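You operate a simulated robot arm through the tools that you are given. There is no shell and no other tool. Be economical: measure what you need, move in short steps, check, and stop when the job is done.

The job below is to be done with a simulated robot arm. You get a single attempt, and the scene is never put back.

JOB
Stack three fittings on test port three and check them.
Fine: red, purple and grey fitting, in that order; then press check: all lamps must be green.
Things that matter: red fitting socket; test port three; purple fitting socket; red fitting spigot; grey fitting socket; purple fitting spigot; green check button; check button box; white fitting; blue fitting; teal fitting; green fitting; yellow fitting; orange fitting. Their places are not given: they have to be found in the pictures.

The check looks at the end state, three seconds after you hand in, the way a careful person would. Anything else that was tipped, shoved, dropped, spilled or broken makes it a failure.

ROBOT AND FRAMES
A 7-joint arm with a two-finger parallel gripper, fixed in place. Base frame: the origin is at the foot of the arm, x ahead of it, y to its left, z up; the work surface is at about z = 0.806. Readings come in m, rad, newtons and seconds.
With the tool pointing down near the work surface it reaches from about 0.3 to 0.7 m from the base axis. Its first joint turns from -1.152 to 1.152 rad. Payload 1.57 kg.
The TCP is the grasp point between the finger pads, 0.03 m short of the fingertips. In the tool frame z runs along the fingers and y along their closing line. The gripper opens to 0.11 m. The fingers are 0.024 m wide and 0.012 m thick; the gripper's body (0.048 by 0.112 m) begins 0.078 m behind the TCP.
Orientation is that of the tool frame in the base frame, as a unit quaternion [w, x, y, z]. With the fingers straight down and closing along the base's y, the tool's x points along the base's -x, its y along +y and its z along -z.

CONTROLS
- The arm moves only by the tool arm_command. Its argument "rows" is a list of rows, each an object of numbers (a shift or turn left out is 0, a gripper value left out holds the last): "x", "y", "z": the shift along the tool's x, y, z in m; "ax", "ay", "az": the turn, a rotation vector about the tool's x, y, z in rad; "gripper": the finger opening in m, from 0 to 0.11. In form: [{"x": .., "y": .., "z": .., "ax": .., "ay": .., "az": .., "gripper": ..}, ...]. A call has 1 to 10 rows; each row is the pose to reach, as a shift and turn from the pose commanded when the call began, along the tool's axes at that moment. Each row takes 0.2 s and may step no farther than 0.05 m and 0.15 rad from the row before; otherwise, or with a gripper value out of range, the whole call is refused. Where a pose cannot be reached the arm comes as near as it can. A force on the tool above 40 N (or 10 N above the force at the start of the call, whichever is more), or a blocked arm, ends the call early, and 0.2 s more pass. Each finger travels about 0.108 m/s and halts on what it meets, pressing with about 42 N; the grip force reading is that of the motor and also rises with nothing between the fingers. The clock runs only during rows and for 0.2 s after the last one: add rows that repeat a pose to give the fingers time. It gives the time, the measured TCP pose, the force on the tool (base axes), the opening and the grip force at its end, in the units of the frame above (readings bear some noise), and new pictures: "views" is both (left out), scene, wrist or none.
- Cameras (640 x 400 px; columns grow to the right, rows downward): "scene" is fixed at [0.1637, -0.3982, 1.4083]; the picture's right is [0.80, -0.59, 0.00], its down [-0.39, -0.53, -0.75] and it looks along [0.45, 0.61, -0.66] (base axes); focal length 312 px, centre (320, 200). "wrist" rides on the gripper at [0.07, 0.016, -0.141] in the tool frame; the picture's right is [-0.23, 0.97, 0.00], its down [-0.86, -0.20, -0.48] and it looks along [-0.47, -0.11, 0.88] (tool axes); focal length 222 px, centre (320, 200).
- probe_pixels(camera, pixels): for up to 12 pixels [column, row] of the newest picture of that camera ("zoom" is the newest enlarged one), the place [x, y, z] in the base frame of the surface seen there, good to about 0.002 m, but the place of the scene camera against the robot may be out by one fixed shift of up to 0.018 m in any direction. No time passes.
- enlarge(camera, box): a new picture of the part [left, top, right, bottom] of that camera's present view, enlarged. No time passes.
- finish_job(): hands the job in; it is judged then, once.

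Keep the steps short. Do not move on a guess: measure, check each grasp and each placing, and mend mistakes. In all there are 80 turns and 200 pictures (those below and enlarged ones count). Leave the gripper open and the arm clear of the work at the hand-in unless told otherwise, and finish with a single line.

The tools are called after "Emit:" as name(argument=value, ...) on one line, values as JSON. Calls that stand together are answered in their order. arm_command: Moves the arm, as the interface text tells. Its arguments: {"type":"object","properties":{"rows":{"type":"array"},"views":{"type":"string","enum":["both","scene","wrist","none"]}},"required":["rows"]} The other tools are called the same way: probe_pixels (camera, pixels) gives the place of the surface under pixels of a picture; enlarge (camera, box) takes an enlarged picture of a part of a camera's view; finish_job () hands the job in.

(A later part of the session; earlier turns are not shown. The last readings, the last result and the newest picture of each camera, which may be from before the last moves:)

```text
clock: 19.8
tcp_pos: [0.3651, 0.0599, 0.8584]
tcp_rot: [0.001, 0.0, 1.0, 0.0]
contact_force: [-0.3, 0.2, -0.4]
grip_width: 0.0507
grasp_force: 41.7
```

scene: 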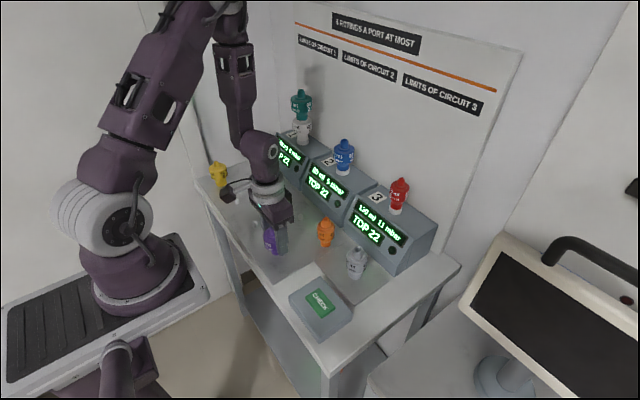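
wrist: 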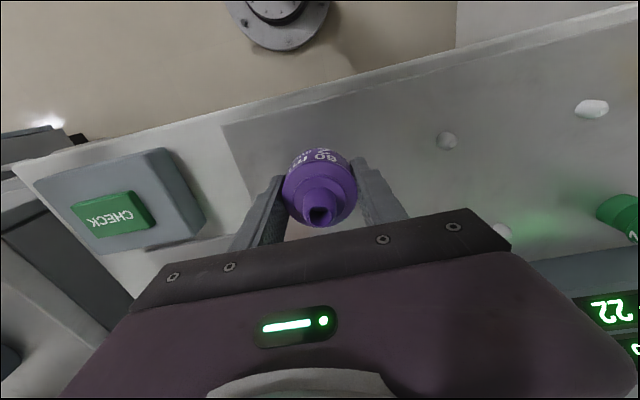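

Purple is gripped at opening 0.0507. I'll lift it straight up, then start towards port 3.

Emit:
arm_command(rows=[{"z": -0.03}, {"z": -0.07}, {"z": -0.115}, {"z": -0.16}, {"z": -0.205}, {"z": -0.25}, {"x": -0.04, "y": -0.02, "z": -0.25}, {"x": -0.08, "y": -0.045, "z": -0.25}, {"x": -0.12, "y": -0.07, "z": -0.25}, {"x": -0.12, "y": -0.07, "z": -0.25}], views="scene")

Emit:
arm_command(rows=[{"x": -0.04, "y": -0.02}, {"x": -0.08, "y": -0.045}, {"x": -0.105, "y": -0.06}, {"x": -0.12, "y": -0.06}, {"x": -0.12, "y": -0.06}])

Emit:
enlarge(camera="wrist", box=[240, 110, 400, 230])

```text
clock: 22.0
tcp_pos: [0.4873, -0.0118, 1.1063]
tcp_rot: [0.0, 0.0, 1.0, 0.0]
contact_force: [0.6, -0.2, -0.1]
grip_width: 0.04
grasp_force: 0.1
```

scene: 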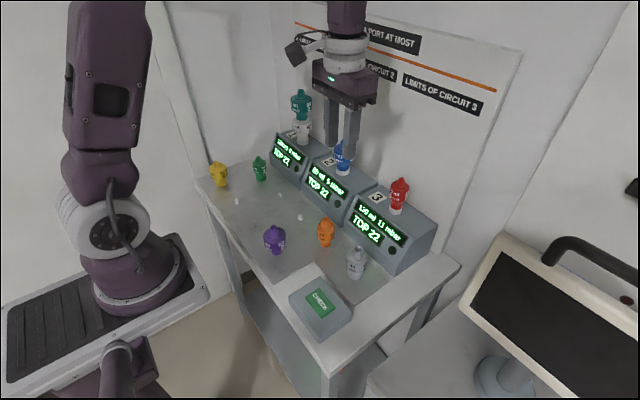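

```text
clock: 23.2
tcp_pos: [0.6061, -0.0695, 1.1087]
tcp_rot: [0.0, 0.0, 1.0, -0.001]
contact_force: [0.0, -0.3, 0.8]
grip_width: 0.0399
grasp_force: 0.2
```

scene: 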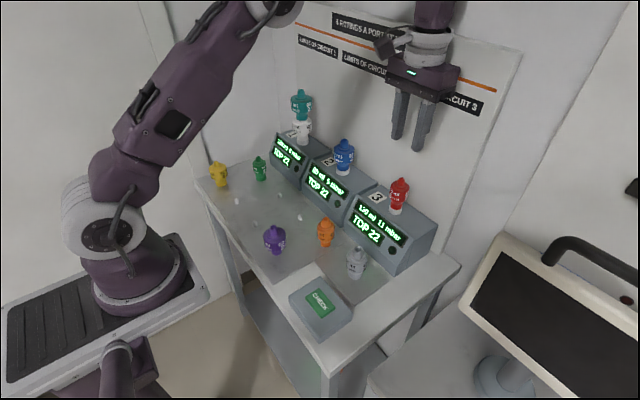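
wrist: 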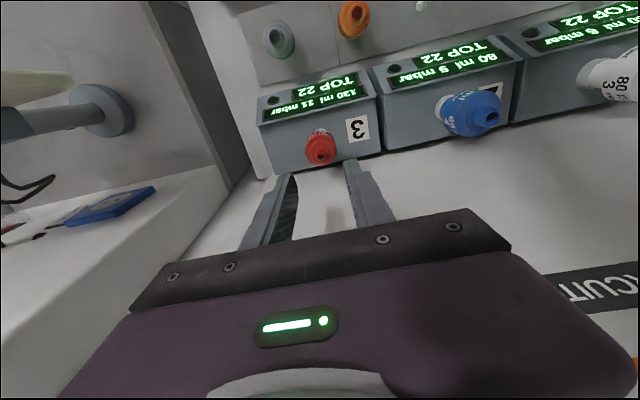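

```text
3.33 times, centred on (320, 170) of wrist
```

zoom: 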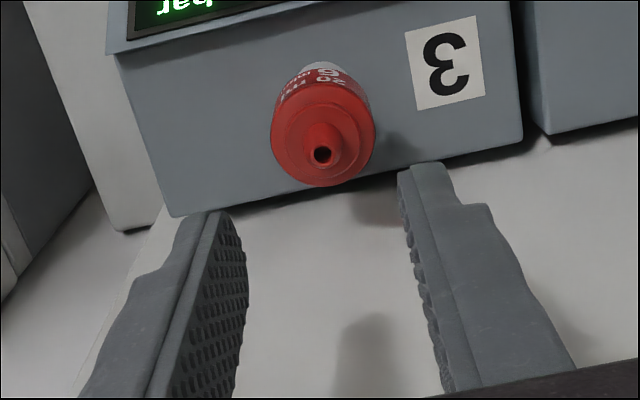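

The gripper is empty (opening 0.04) and purple is still on the table at (274,238), so it slipped out at the lift. I'll check how it stands now.

Emit:
enlarge(camera="scene", box=[242, 214, 306, 264])

Emit:
probe_pixels(camera="zoom", pixels=[[318, 124], [318, 170], [318, 200], [320, 235], [330, 295], [342, 312], [342, 330], [235, 190], [415, 170]])

```text
8.00 times, centred on (274, 239) of scene
```

zoom: 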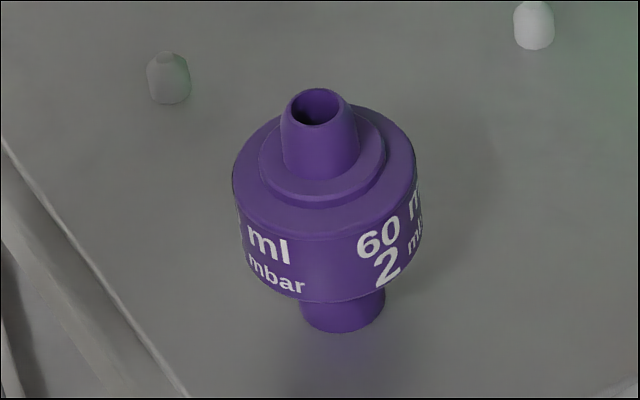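

```text
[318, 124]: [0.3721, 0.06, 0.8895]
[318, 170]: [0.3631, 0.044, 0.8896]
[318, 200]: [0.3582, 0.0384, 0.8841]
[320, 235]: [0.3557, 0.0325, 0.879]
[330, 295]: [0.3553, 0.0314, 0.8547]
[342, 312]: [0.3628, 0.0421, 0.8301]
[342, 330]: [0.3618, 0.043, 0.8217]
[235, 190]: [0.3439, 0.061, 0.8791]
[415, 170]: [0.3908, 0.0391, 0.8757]
```

Purple stands in its place, only turned slightly, and nothing else is disturbed. The fittings stand on small pegs, and purple slipped through the pads. I'll go back with the gripper open, verify alignment, grip a little lower on the body and lift slowly.

Emit:
arm_command(rows=[{"x": 0.045, "y": 0.02, "gripper": 0.085}, {"x": 0.09, "y": 0.045}, {"x": 0.13, "y": 0.07}, {"x": 0.17, "y": 0.095}, {"x": 0.21, "y": 0.115}, {"x": 0.24, "y": 0.13, "z": 0.02}, {"x": 0.24, "y": 0.13, "z": 0.06}, {"x": 0.24, "y": 0.13, "z": 0.1}, {"x": 0.24, "y": 0.13, "z": 0.135}, {"x": 0.24, "y": 0.13, "z": 0.155}], views="wrist")

Emit:
enlarge(camera="wrist", box=[232, 110, 392, 210])

Emit:
probe_pixels(camera="zoom", pixels=[[253, 178], [444, 178], [347, 268], [347, 88], [282, 180], [414, 180], [347, 244], [20, 300]])

```text
refused: row 2 steps farther than a row can; nothing moved
```

```text
4.00 times, centred on (312, 160) of wrist
```

zoom: 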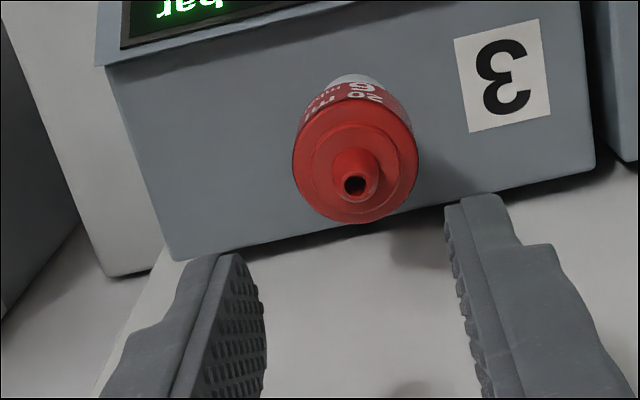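

```text
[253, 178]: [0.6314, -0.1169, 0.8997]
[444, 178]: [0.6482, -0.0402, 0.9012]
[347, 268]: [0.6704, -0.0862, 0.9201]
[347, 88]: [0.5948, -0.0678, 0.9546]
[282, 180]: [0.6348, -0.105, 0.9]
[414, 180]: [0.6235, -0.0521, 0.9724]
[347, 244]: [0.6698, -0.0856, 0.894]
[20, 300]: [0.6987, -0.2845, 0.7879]
```

The call was refused because one step was just over 5 cm. I'll use smaller steps.

Emit:
arm_command(rows=[{"x": 0.04, "y": 0.018, "gripper": 0.085}, {"x": 0.08, "y": 0.04}, {"x": 0.12, "y": 0.062}, {"x": 0.16, "y": 0.084}, {"x": 0.2, "y": 0.106}, {"x": 0.24, "y": 0.13}, {"x": 0.24, "y": 0.13, "z": 0.045}, {"x": 0.24, "y": 0.13, "z": 0.09}, {"x": 0.24, "y": 0.13, "z": 0.13}, {"x": 0.24, "y": 0.13, "z": 0.155}], views="wrist")

Emit:
enlarge(camera="wrist", box=[232, 110, 392, 210])

Emit:
probe_pixels(camera="zoom", pixels=[[253, 178], [444, 178], [347, 268], [347, 88], [282, 180], [414, 180], [347, 244]])

```text
clock: 25.4
tcp_pos: [0.3668, 0.0599, 0.952]
tcp_rot: [0.0, 0.0, 1.0, 0.0]
contact_force: [-0.4, -0.8, 0.0]
grip_width: 0.0848
grasp_force: 0.0
```

wrist: 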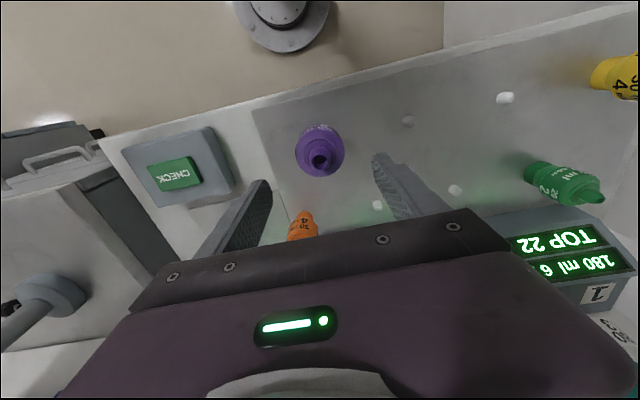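

```text
4.00 times, centred on (312, 160) of wrist
```

zoom: 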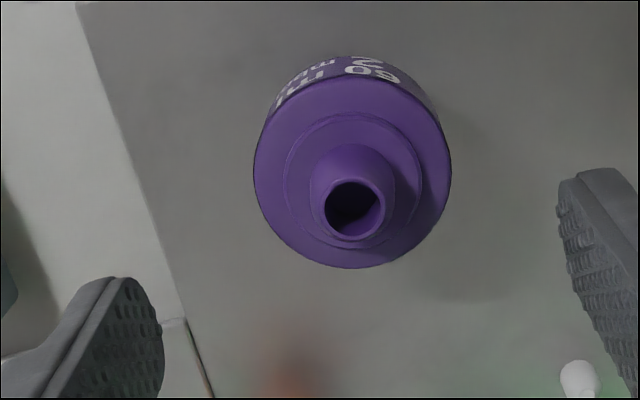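

```text
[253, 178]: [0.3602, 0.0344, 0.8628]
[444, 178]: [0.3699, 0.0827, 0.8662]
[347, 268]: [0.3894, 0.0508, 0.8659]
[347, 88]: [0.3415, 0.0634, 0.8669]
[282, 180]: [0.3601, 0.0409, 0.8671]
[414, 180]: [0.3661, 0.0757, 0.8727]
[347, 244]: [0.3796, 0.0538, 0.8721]
```

The alignment is good. I'll descend 99 mm (−1 mm in x), close with extra dwell, lift just 20 mm slowly and check.

Emit:
arm_command(rows=[{"x": 0.0012, "z": 0.045}, {"x": 0.0012, "z": 0.08}, {"x": 0.0012, "z": 0.099}, {"x": 0.0012, "z": 0.099, "gripper": 0.06}, {"x": 0.0012, "z": 0.099, "gripper": 0.0}, {"x": 0.0012, "z": 0.099, "gripper": 0.0}, {"x": 0.0012, "z": 0.099, "gripper": 0.0}], views="none")

Emit:
arm_command(rows=[{"z": -0.002}, {"z": -0.004}, {"z": -0.006}, {"z": -0.008}])

Emit:
enlarge(camera="wrist", box=[256, 130, 384, 240])

```text
clock: 27.0
tcp_pos: [0.3651, 0.0591, 0.8546]
tcp_rot: [0.0, 0.0, 1.0, 0.0]
contact_force: [0.1, -0.2, 0.1]
grip_width: 0.0508
grasp_force: 42.1
```

```text
clock: 28.0
tcp_pos: [0.3654, 0.06, 0.8626]
tcp_rot: [0.0, 0.0, 1.0, 0.0]
contact_force: [0.2, 0.1, -0.9]
grip_width: 0.0504
grasp_force: 41.8
```

scene: 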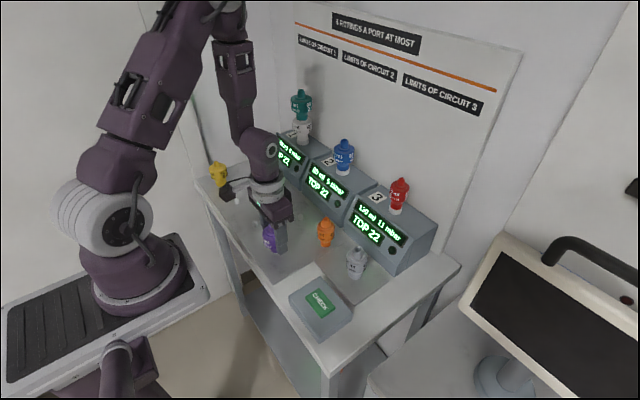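
wrist: 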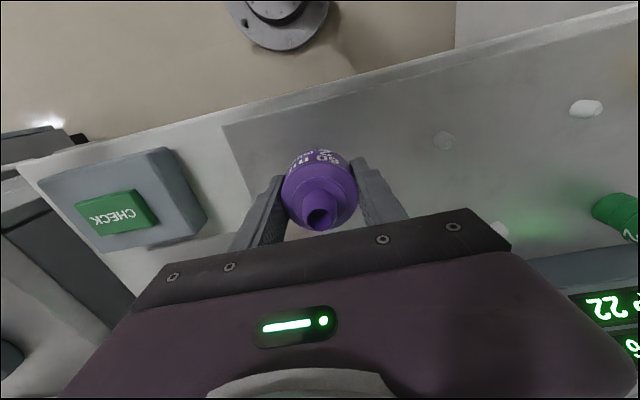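

```text
3.64 times, centred on (320, 185) of wrist
```

zoom: 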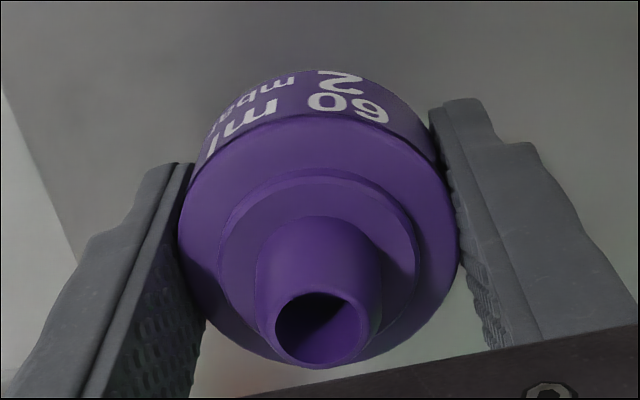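

The grip still holds at 0.0504. I'll probe purple's spigot height to see whether it came up with the tool.

Emit:
probe_pixels(camera="zoom", pixels=[[272, 325], [366, 325], [318, 364], [318, 290], [222, 250], [412, 250]])

Emit:
enlarge(camera="scene", box=[242, 214, 306, 264])

```text
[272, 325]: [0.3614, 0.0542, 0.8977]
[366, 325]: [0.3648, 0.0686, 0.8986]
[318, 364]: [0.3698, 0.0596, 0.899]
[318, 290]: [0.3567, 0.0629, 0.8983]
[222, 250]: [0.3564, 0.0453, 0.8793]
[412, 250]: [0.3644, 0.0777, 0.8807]
```

```text
8.00 times, centred on (274, 239) of scene
```

zoom: 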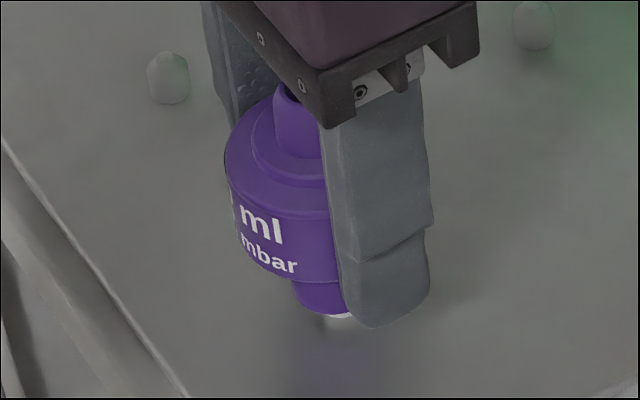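

Purple has risen the 8 mm with the gripper and the peg is showing beneath. I'll continue slowly off the peg, then raise at a moderate speed.

Emit:
arm_command(rows=[{"z": -0.002}, {"z": -0.005}, {"z": -0.008}, {"z": -0.011}, {"z": -0.014}, {"z": -0.018}, {"z": -0.022}, {"z": -0.028}, {"z": -0.034}, {"z": -0.04}], views="none")

Emit:
arm_command(rows=[{"z": -0.008}, {"z": -0.02}, {"z": -0.035}, {"z": -0.055}, {"z": -0.075}, {"z": -0.1}, {"z": -0.125}, {"z": -0.15}, {"z": -0.175}, {"z": -0.2}])

```text
clock: 30.2
tcp_pos: [0.3654, 0.0604, 0.9019]
tcp_rot: [0.0, -0.001, 1.0, 0.0]
contact_force: [-0.7, -0.2, -0.6]
grip_width: 0.0508
grasp_force: 41.5
```

```text
clock: 32.4
tcp_pos: [0.3683, 0.06, 1.1029]
tcp_rot: [0.0, 0.0, 1.0, 0.0]
contact_force: [0.0, 0.0, 0.2]
grip_width: 0.0507
grasp_force: 41.9
```

scene: 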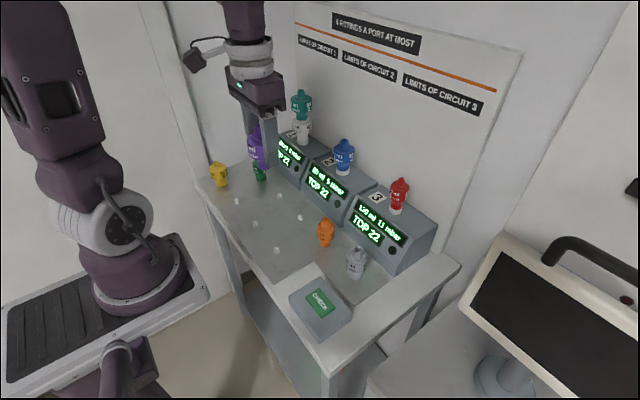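
wrist: 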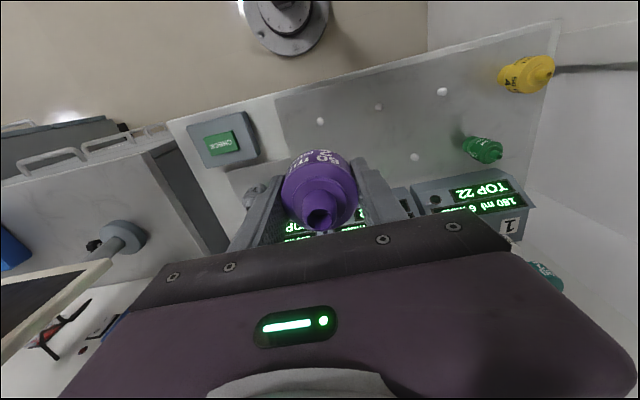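

Purple is held at z 1.10. I'll carry it to above red at a moderate speed.

Emit:
arm_command(rows=[{"x": -0.015, "y": -0.008}, {"x": -0.04, "y": -0.022}, {"x": -0.07, "y": -0.038}, {"x": -0.1, "y": -0.055}, {"x": -0.13, "y": -0.071}, {"x": -0.16, "y": -0.087}, {"x": -0.19, "y": -0.104}, {"x": -0.215, "y": -0.118}, {"x": -0.235, "y": -0.13}, {"x": -0.24, "y": -0.13}])

Emit:
enlarge(camera="wrist", box=[256, 120, 384, 230])

```text
clock: 34.6
tcp_pos: [0.606, -0.0698, 1.1023]
tcp_rot: [-0.001, 0.0, 1.0, 0.001]
contact_force: [-0.3, -0.2, -0.1]
grip_width: 0.0505
grasp_force: 42.3
```

scene: 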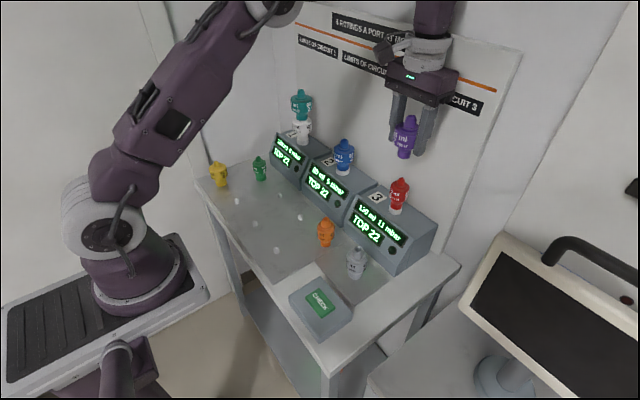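
wrist: 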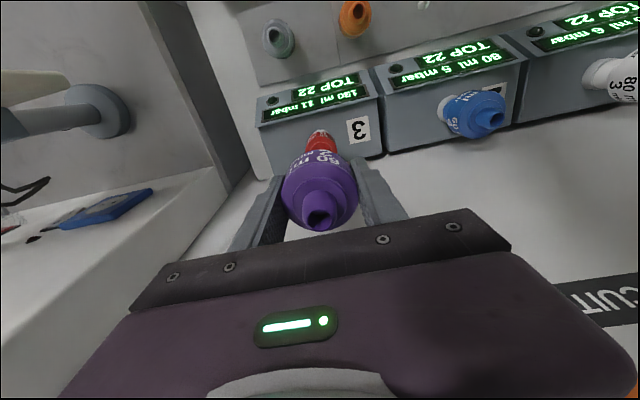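

```text
3.64 times, centred on (320, 175) of wrist
```

zoom: 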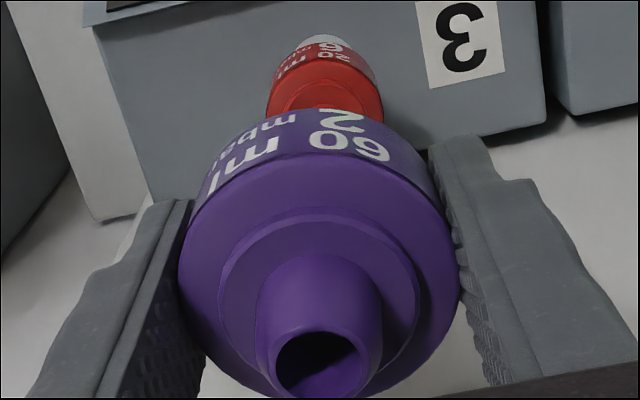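

I'll probe purple's spigot rim and red's shoulder in this picture.

Emit:
probe_pixels(camera="zoom", pixels=[[270, 360], [366, 360], [318, 333], [308, 397], [183, 275], [457, 275], [222, 290], [414, 290], [271, 95], [379, 95], [325, 65]])

Emit:
enlarge(camera="scene", box=[362, 105, 446, 220])

```text
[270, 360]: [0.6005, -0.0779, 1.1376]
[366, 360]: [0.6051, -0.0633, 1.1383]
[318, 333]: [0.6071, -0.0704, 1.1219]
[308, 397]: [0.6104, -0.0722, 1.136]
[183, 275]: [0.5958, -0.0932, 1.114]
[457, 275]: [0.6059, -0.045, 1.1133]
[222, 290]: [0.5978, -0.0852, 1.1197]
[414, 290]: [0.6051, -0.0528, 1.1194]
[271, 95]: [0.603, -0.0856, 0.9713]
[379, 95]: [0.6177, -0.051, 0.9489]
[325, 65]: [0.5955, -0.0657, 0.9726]
```

```text
3.48 times, centred on (404, 162) of scene
```

zoom: 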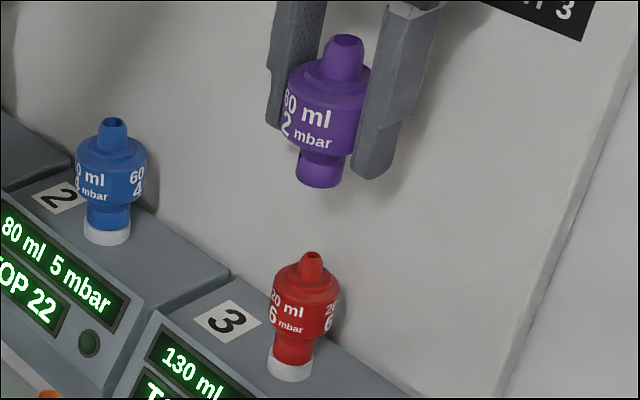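

Purple's axis is (0.6028, −0.0706) and its bottom is at about 1.0535; red's axis is (0.6133, −0.0702) and its top 0.993. I'll shift +10.5 mm in x, lower 50 mm and re-check.

Emit:
arm_command(rows=[{"x": -0.006, "y": 0.0004}, {"x": -0.0105, "y": 0.0004}, {"x": -0.0105, "y": 0.0004, "z": 0.015}, {"x": -0.0105, "y": 0.0004, "z": 0.033}, {"x": -0.0105, "y": 0.0004, "z": 0.047}, {"x": -0.0105, "y": 0.0004, "z": 0.05}, {"x": -0.0105, "y": 0.0004, "z": 0.05}])

Emit:
enlarge(camera="wrist", box=[256, 120, 384, 230])

Emit:
enlarge(camera="scene", box=[362, 125, 446, 220])

```text
clock: 36.2
tcp_pos: [0.6137, -0.0676, 1.0513]
tcp_rot: [0.0, 0.0, 1.0, 0.0]
contact_force: [0.4, -0.1, -0.1]
grip_width: 0.0506
grasp_force: 41.6
```

scene: 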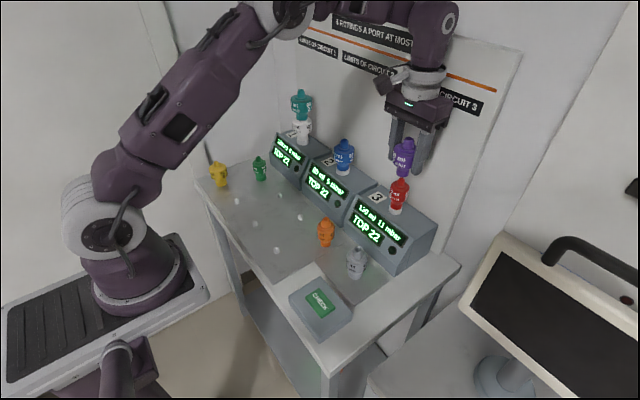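
wrist: 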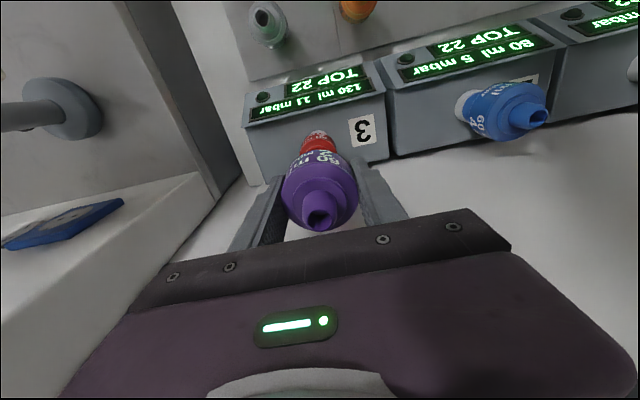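

```text
3.64 times, centred on (320, 175) of wrist
```

zoom: 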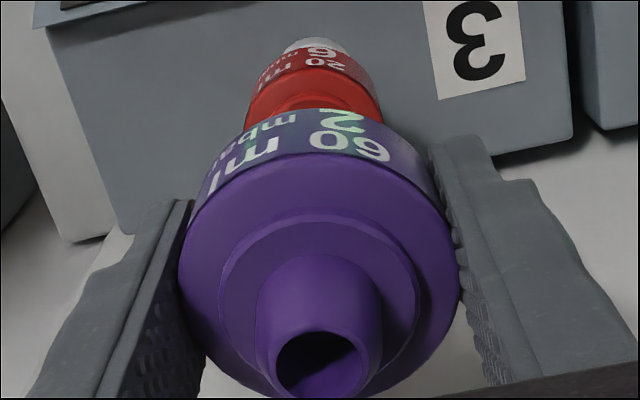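

```text
4.21 times, centred on (404, 172) of scene
```

zoom: 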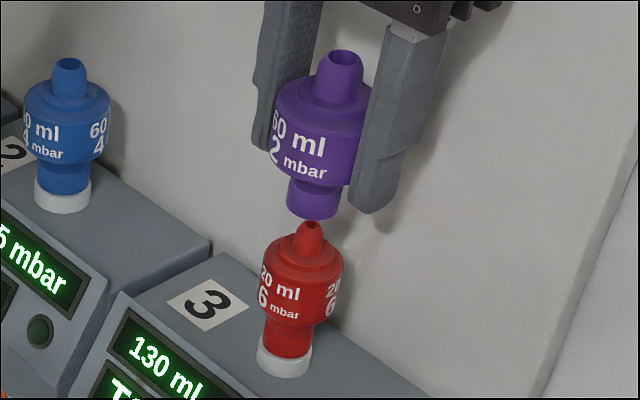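

The scene view shows purple and red axes lining up. I'll cross-check with wrist probes.

Emit:
probe_pixels(camera="wrist", pixels=[[300.5, 145], [335.5, 145], [306.8, 219], [332.2, 219], [316.7, 228.5], [283, 196], [357, 196], [318, 133], [318, 146], [318, 149]])

Emit:
probe_pixels(camera="zoom", pixels=[[288, 200], [338, 205], [312, 218], [312, 200], [298, 240], [322, 240], [309, 240], [264, 265], [342, 270], [300, 260]])

```text
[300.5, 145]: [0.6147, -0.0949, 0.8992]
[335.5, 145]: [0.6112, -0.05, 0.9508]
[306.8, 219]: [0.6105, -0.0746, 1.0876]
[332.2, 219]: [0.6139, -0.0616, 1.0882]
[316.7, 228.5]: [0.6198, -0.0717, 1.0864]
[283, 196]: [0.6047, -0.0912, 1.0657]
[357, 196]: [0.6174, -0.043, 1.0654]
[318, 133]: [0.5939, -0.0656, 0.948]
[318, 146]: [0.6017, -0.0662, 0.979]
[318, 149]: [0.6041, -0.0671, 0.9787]
```

```text
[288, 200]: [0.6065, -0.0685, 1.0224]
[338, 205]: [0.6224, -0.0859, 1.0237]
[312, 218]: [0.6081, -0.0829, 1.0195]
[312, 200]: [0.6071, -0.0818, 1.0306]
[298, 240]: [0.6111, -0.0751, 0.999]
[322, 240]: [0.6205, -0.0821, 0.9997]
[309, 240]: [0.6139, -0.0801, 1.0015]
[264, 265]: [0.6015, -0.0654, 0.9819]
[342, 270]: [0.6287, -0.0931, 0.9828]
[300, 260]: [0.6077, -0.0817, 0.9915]
```

Both cameras say purple is about +1.8 mm in y and −1 mm in x off. I'll correct that and lower 14 mm so it just engages.

Emit:
arm_command(rows=[{"x": -0.001, "y": -0.0018}, {"x": -0.001, "y": -0.0018}, {"x": -0.001, "y": -0.0018, "z": 0.005}, {"x": -0.001, "y": -0.0018, "z": 0.009}, {"x": -0.001, "y": -0.0018, "z": 0.012}, {"x": -0.001, "y": -0.0018, "z": 0.014}, {"x": -0.001, "y": -0.0018, "z": 0.014}])

Emit:
enlarge(camera="scene", box=[362, 125, 446, 220])

```text
clock: 37.8
tcp_pos: [0.6162, -0.0701, 1.0365]
tcp_rot: [0.001, 0.0, 1.0, 0.0]
contact_force: [0.1, 0.6, -1.2]
grip_width: 0.0507
grasp_force: 41.7
```

scene: 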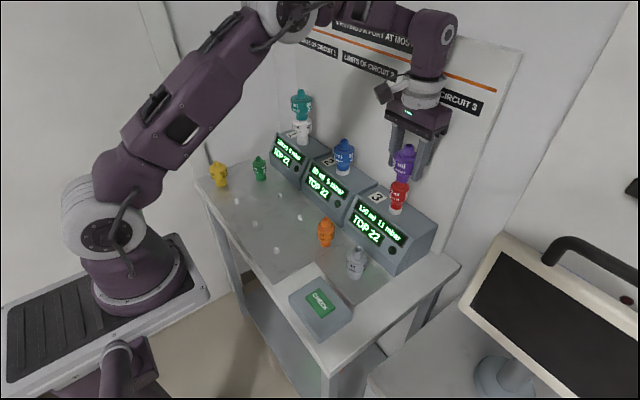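
wrist: 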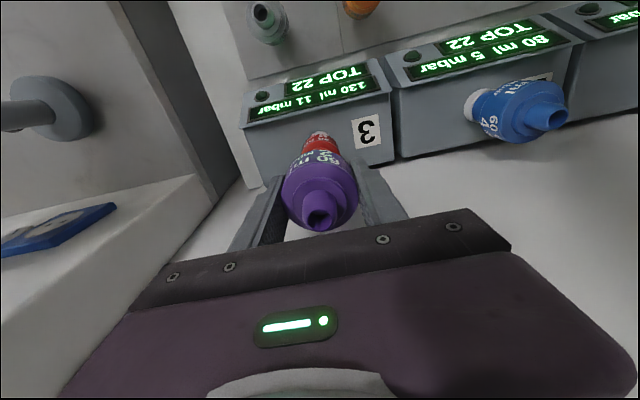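

```text
4.21 times, centred on (404, 172) of scene
```

zoom: 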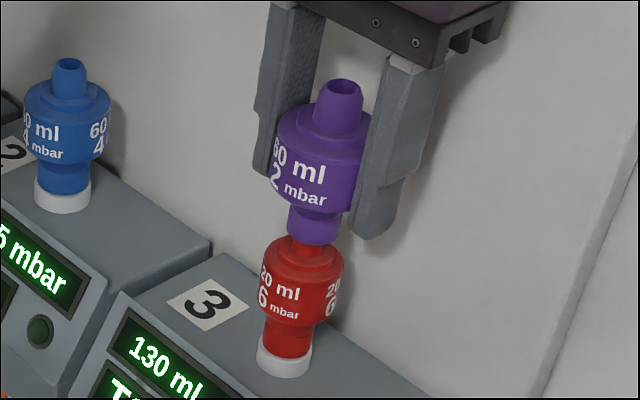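

It appears engaged and free of force. I'll measure residual offset before pushing down.

Emit:
probe_pixels(camera="zoom", pixels=[[289, 228], [339, 232], [314, 243], [297, 242], [322, 247], [264, 265], [342, 270], [302, 255], [330, 90], [360, 92]])

Emit:
enlarge(camera="scene", box=[382, 165, 422, 205])

Emit:
enlarge(camera="wrist", box=[272, 120, 368, 180])

```text
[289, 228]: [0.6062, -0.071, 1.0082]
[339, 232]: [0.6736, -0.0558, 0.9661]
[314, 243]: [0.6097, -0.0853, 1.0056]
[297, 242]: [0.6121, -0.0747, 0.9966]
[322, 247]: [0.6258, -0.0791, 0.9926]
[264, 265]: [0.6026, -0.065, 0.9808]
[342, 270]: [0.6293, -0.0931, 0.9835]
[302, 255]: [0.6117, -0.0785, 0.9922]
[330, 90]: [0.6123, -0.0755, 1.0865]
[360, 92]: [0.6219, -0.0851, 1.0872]
```

```text
10.00 times, centred on (402, 185) of scene
```

zoom: 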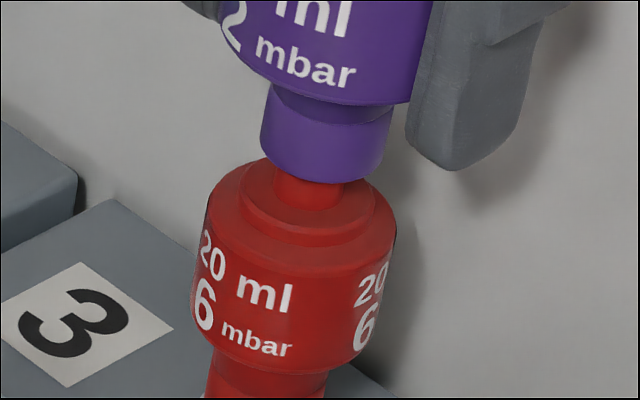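

```text
6.67 times, centred on (320, 150) of wrist
```

zoom: 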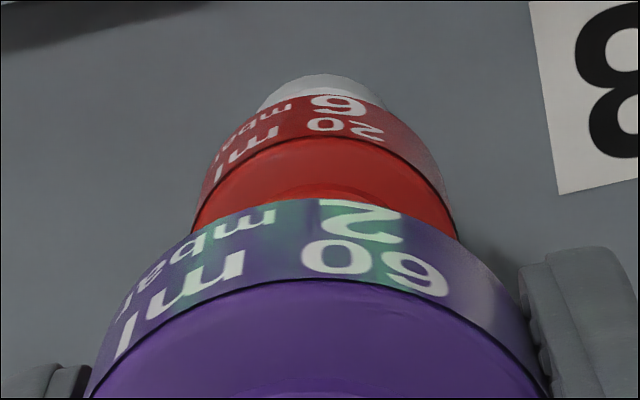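

Both zooms show purple is about 1.5 mm too far −y and slightly +x. I'll correct by y +1.4 mm, x −0.8 mm, and lower in small steps to seating, about 11 mm away.

Emit:
arm_command(rows=[{"x": 0.0008, "y": 0.0014}, {"x": 0.0008, "y": 0.0014}, {"x": 0.0008, "y": 0.0014, "z": 0.003}, {"x": 0.0008, "y": 0.0014, "z": 0.005}, {"x": 0.0008, "y": 0.0014, "z": 0.007}, {"x": 0.0008, "y": 0.0014, "z": 0.007}], views="scene")

Emit:
enlarge(camera="scene", box=[372, 145, 432, 215])

```text
clock: 39.2
tcp_pos: [0.6153, -0.0704, 1.0307]
tcp_rot: [0.0, -0.001, 1.0, 0.001]
contact_force: [0.0, -0.1, 0.2]
grip_width: 0.0504
grasp_force: 42.5
```

scene: 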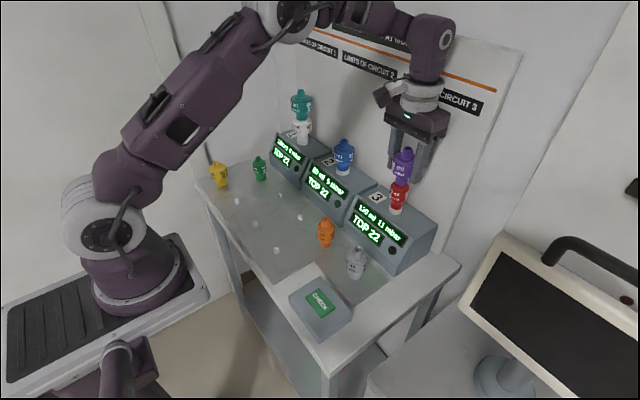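

```text
5.71 times, centred on (402, 180) of scene
```

zoom: 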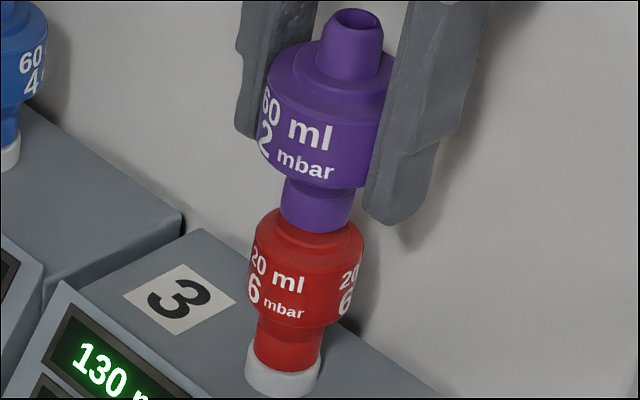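

No contact force and it is coaxial now. I'll lower the rest in 1 mm steps.

Emit:
arm_command(rows=[{"z": 0.001}, {"z": 0.002}, {"z": 0.003}, {"z": 0.004}, {"z": 0.005}, {"z": 0.006}, {"z": 0.006}])

Emit:
enlarge(camera="scene", box=[372, 145, 432, 215])

```text
clock: 40.8
tcp_pos: [0.6155, -0.0703, 1.026]
tcp_rot: [0.002, 0.0, 1.0, -0.001]
contact_force: [1.3, 1.9, 14.8]
grip_width: 0.0508
grasp_force: 42.1
```

scene: 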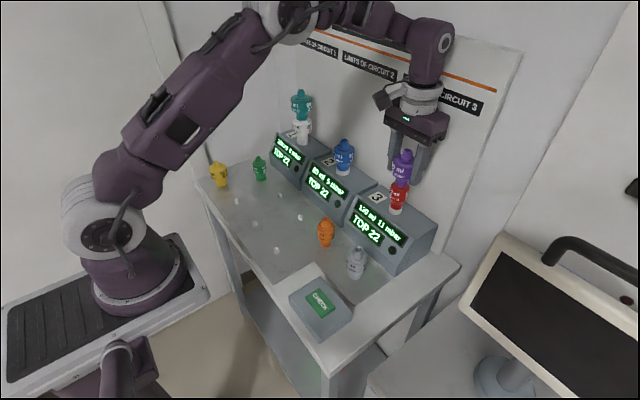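
wrist: 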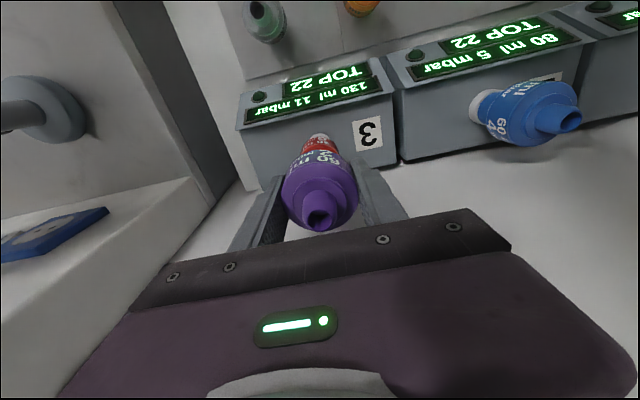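

```text
5.71 times, centred on (402, 180) of scene
```

zoom: 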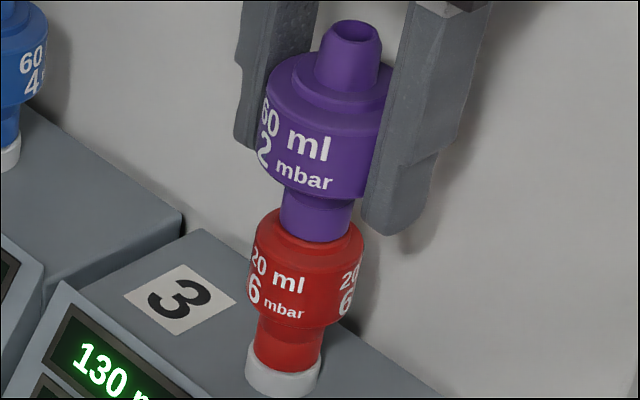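

The upward force is 15 N. I'll check it's seated on red's shoulder: the expected purple spigot top is z≈1.062.

Emit:
probe_pixels(camera="wrist", pixels=[[306.8, 219], [332.2, 219], [317, 228.5], [294, 200], [346, 200]])

Emit:
enlarge(camera="scene", box=[382, 165, 422, 205])

Emit:
probe_pixels(camera="zoom", pixels=[[320, 190], [320, 200], [320, 210], [318, 218], [315, 235]])

```text
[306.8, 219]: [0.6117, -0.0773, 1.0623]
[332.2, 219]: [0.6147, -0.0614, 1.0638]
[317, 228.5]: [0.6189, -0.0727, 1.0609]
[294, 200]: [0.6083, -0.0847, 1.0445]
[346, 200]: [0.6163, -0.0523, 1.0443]
```

```text
10.00 times, centred on (402, 185) of scene
```

zoom: 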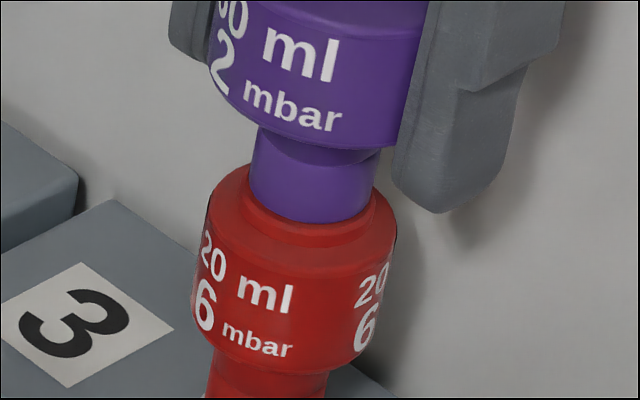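

```text
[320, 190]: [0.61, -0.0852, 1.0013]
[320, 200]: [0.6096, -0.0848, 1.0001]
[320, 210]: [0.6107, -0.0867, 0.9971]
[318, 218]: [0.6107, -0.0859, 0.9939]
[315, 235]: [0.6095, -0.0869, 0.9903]
```

Purple's spigot top is at 1.0625, as expected, and its socket rests on red's shoulder: seated. I'll ease off, open and rise.

Emit:
arm_command(rows=[{"z": -0.001}, {"z": -0.001, "gripper": 0.065}, {"z": -0.001, "gripper": 0.08}, {"z": -0.001, "gripper": 0.08}, {"z": -0.02}, {"z": -0.05}, {"z": -0.09}, {"z": -0.12}, {"z": -0.12}])

Emit:
enlarge(camera="scene", box=[362, 125, 446, 220])

Emit:
enlarge(camera="wrist", box=[272, 110, 368, 180])

```text
clock: 42.8
tcp_pos: [0.6136, -0.0705, 1.1468]
tcp_rot: [0.0, 0.001, 1.0, 0.0]
contact_force: [0.2, 0.5, 0.5]
grip_width: 0.0799
grasp_force: 0.1
```

scene: 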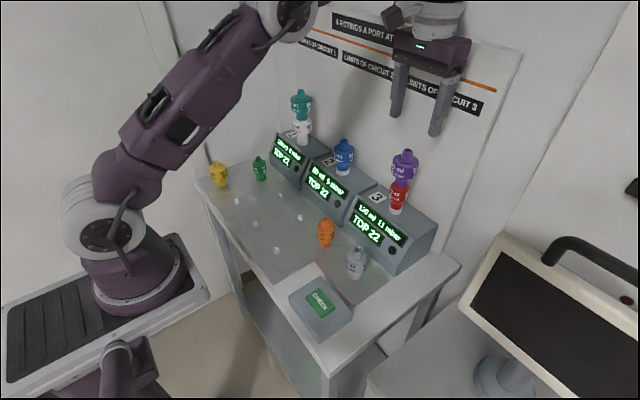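
wrist: 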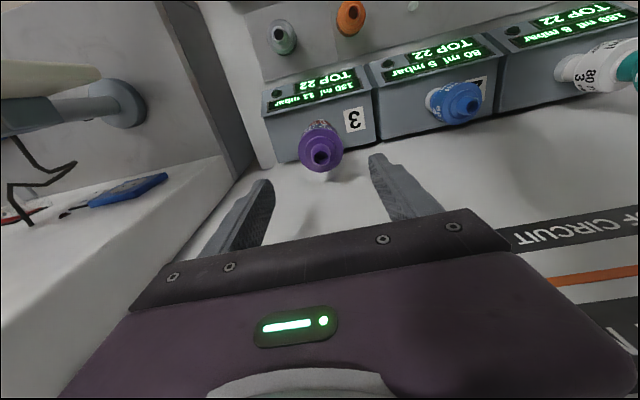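

```text
4.21 times, centred on (404, 172) of scene
```

zoom: 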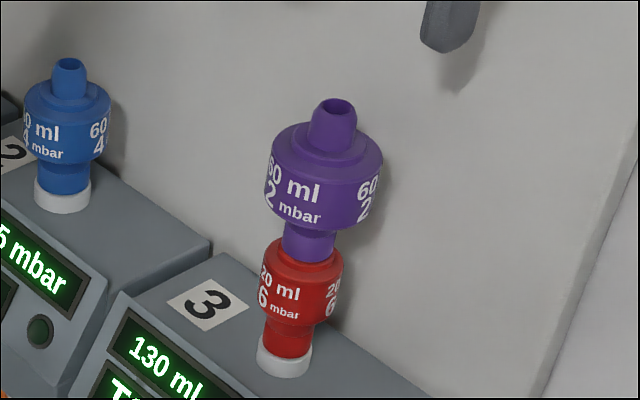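

```text
5.71 times, centred on (320, 145) of wrist
```

zoom: 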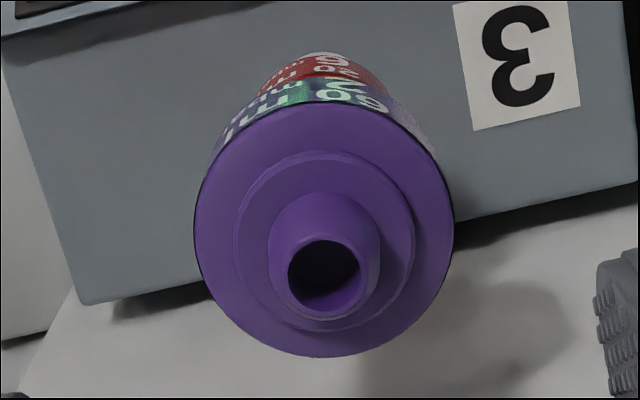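

Purple is seated and straight. I'll probe its spigot, then go to grey at about (0.476, −0.105).

Emit:
probe_pixels(camera="zoom", pixels=[[289, 278], [360, 278], [323, 309], [323, 243], [199, 220], [450, 220], [323, 353]])

Emit:
arm_command(rows=[{"x": 0.045, "y": -0.01}, {"x": 0.09, "y": -0.02}, {"x": 0.13, "y": -0.03}, {"x": 0.15, "y": -0.033, "z": 0.035}, {"x": 0.15, "y": -0.033, "z": 0.08}, {"x": 0.15, "y": -0.033, "z": 0.115}, {"x": 0.15, "y": -0.033, "z": 0.125}])

Emit:
enlarge(camera="wrist", box=[250, 100, 390, 190])

Emit:
enlarge(camera="scene", box=[325, 238, 389, 288])

```text
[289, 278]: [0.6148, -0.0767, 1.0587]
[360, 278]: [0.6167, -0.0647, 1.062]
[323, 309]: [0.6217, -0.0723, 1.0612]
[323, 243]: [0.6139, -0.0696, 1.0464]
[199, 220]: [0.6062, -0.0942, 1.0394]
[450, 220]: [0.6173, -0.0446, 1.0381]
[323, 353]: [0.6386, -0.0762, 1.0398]
```

```text
clock: 44.4
tcp_pos: [0.4661, -0.1037, 1.0204]
tcp_rot: [0.0, 0.001, 1.0, 0.0]
contact_force: [-0.7, 0.2, 0.7]
grip_width: 0.0803
grasp_force: 0.1
```

scene: 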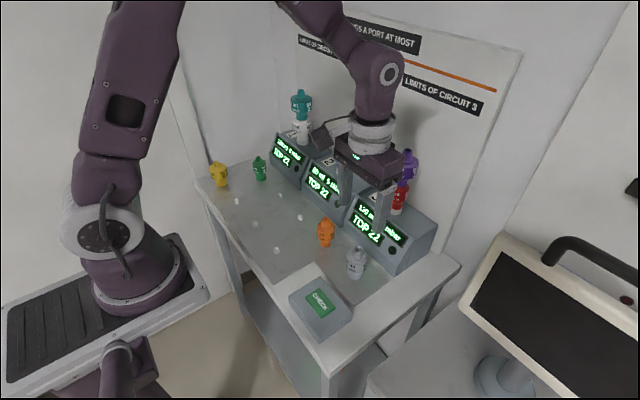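
wrist: 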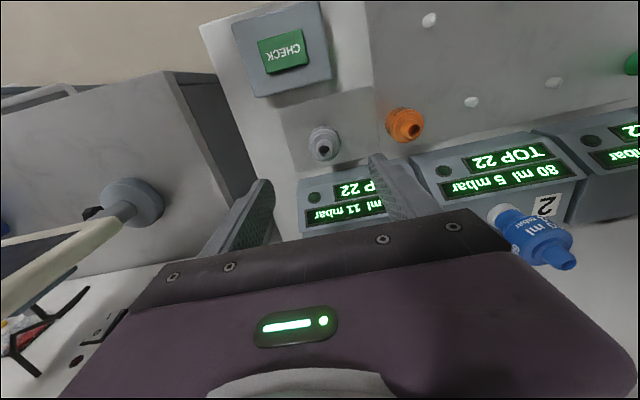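

```text
4.44 times, centred on (320, 145) of wrist
```

zoom: 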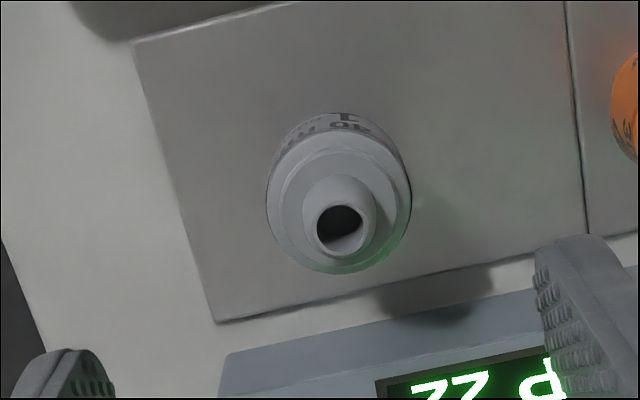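

```text
8.00 times, centred on (357, 263) of scene
```

zoom: 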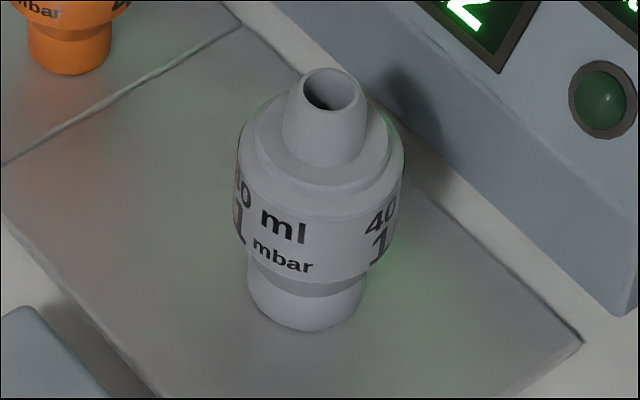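

Grey is 40 ml / 1 mbar. The stack total is 120 ml and 9 mbar, within 130/11. I'll probe grey.

Emit:
probe_pixels(camera="zoom", pixels=[[328, 110], [325, 170], [315, 185], [312, 210], [305, 278], [303, 300], [303, 325], [300, 340], [240, 160], [402, 160], [500, 330]])

Emit:
probe_pixels(camera="wrist", pixels=[[319.3, 151], [331, 151], [325, 156.5], [309, 143], [340.2, 143], [325, 161], [324, 130], [312, 143], [337, 143]])

```text
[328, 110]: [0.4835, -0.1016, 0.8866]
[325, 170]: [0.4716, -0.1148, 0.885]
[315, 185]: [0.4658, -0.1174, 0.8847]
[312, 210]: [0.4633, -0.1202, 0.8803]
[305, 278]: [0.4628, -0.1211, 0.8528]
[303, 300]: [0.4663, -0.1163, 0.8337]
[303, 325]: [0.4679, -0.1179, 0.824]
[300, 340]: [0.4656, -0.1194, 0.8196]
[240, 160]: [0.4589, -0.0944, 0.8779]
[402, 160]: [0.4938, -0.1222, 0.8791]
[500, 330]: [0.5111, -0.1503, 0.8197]
```

```text
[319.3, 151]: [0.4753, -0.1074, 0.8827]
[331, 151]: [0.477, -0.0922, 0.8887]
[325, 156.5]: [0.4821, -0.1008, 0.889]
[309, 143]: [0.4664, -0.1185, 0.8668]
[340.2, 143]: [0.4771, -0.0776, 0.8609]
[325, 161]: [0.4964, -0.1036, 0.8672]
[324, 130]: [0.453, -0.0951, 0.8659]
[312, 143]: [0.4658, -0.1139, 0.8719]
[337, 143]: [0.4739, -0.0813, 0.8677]
```

Grey's axis is about (0.4745, −0.0992). It has the same profile, with a body 43 mm wide. I'll go above it at z 0.95 and refine.

Emit:
arm_command(rows=[{"x": -0.0085, "y": 0.0045, "z": 0.03}, {"x": -0.0085, "y": 0.0045, "z": 0.06}, {"x": -0.0085, "y": 0.0045, "z": 0.07}, {"x": -0.0085, "y": 0.0045, "z": 0.07}], views="wrist")

Emit:
enlarge(camera="wrist", box=[240, 115, 400, 215])

```text
clock: 45.4
tcp_pos: [0.4733, -0.098, 0.95]
tcp_rot: [0.001, 0.0, 1.0, 0.001]
contact_force: [-0.1, 0.5, 0.4]
grip_width: 0.08
grasp_force: 0.1
```

wrist: 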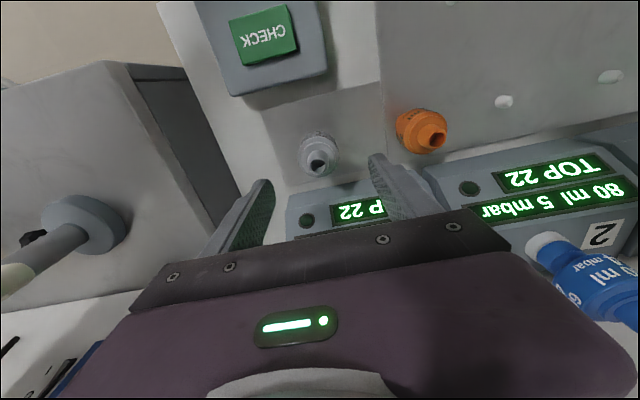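

```text
4.00 times, centred on (320, 165) of wrist
```

zoom: 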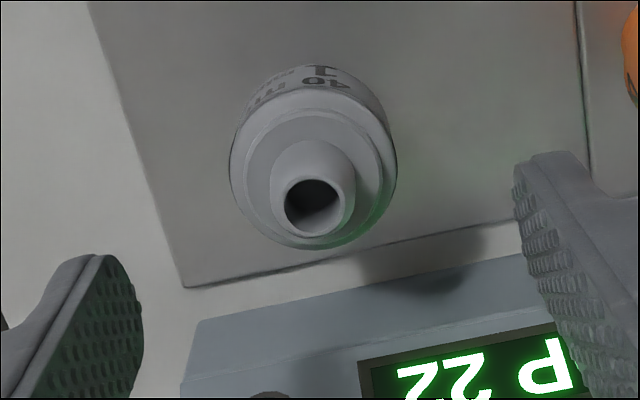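

Emit:
probe_pixels(camera="zoom", pixels=[[286, 205], [342, 205], [313, 181], [313, 232], [234, 168], [393, 168], [313, 245], [313, 94], [246, 168], [380, 168]])

```text
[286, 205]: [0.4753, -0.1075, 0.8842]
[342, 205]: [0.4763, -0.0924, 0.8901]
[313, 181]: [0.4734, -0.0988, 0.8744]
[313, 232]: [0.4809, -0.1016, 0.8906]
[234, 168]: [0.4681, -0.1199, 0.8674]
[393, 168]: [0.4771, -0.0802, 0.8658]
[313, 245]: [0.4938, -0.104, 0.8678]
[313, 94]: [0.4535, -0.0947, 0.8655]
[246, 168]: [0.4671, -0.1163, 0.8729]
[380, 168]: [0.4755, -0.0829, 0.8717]
```

Grey's axis is (0.474, −0.100). I'll correct y by −1.7 mm, descend, close and then lift slowly off its peg.

Emit:
arm_command(rows=[{"x": -0.0005, "y": -0.0017}, {"x": -0.0005, "y": -0.0017, "z": 0.04}, {"x": -0.0005, "y": -0.0017, "z": 0.075}, {"x": -0.0005, "y": -0.0017, "z": 0.096}, {"x": -0.0005, "y": -0.0017, "z": 0.096, "gripper": 0.055}, {"x": -0.0005, "y": -0.0017, "z": 0.096, "gripper": 0.0}, {"x": -0.0005, "y": -0.0017, "z": 0.096, "gripper": 0.0}, {"x": -0.0005, "y": -0.0017, "z": 0.096, "gripper": 0.0}])

Emit:
arm_command(rows=[{"z": -0.002}, {"z": -0.004}, {"z": -0.006}, {"z": -0.009}, {"z": -0.012}, {"z": -0.016}, {"z": -0.02}, {"z": -0.025}, {"z": -0.03}, {"z": -0.036}])

```text
clock: 47.2
tcp_pos: [0.4742, -0.0984, 0.8545]
tcp_rot: [0.001, -0.001, 1.0, -0.001]
contact_force: [-0.5, 1.0, -0.9]
grip_width: 0.0427
grasp_force: 42.5
```

scene: 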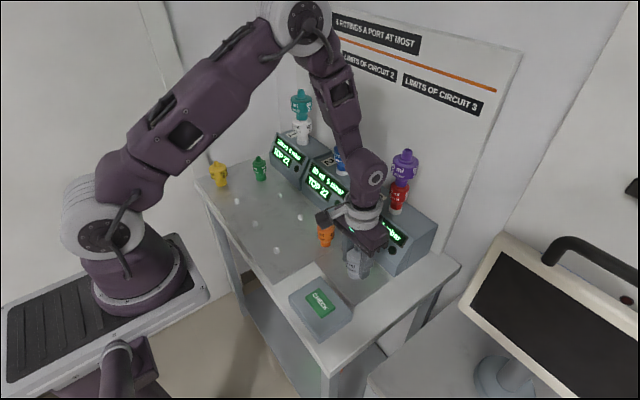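
wrist: 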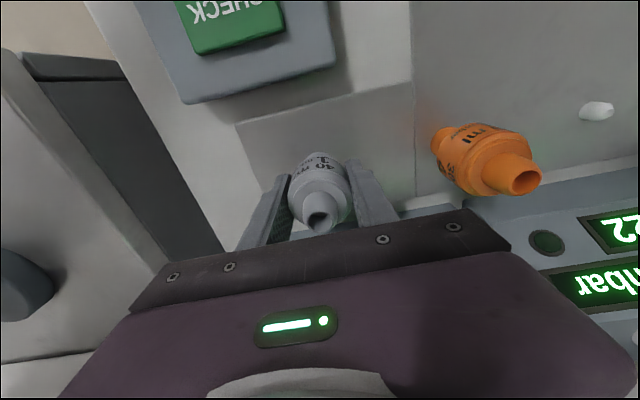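

```text
clock: 49.4
tcp_pos: [0.4756, -0.0989, 0.8909]
tcp_rot: [0.0, 0.001, 1.0, 0.0]
contact_force: [0.0, 0.1, -1.1]
grip_width: 0.0427
grasp_force: 42.2
```

scene: 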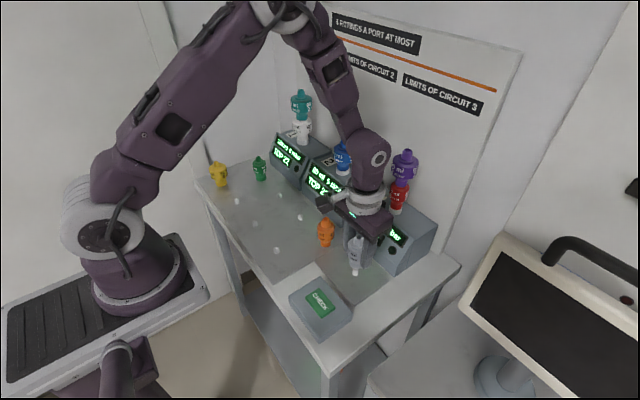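
wrist: 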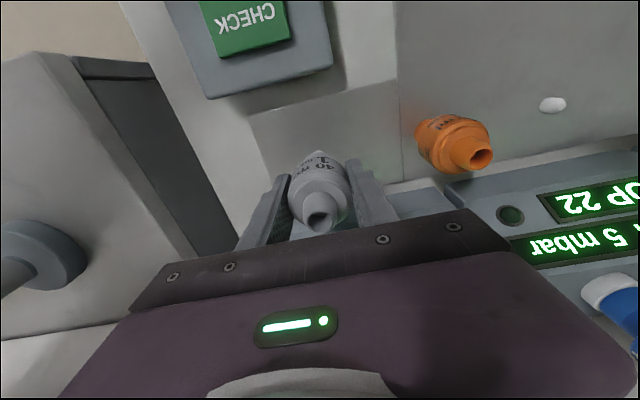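

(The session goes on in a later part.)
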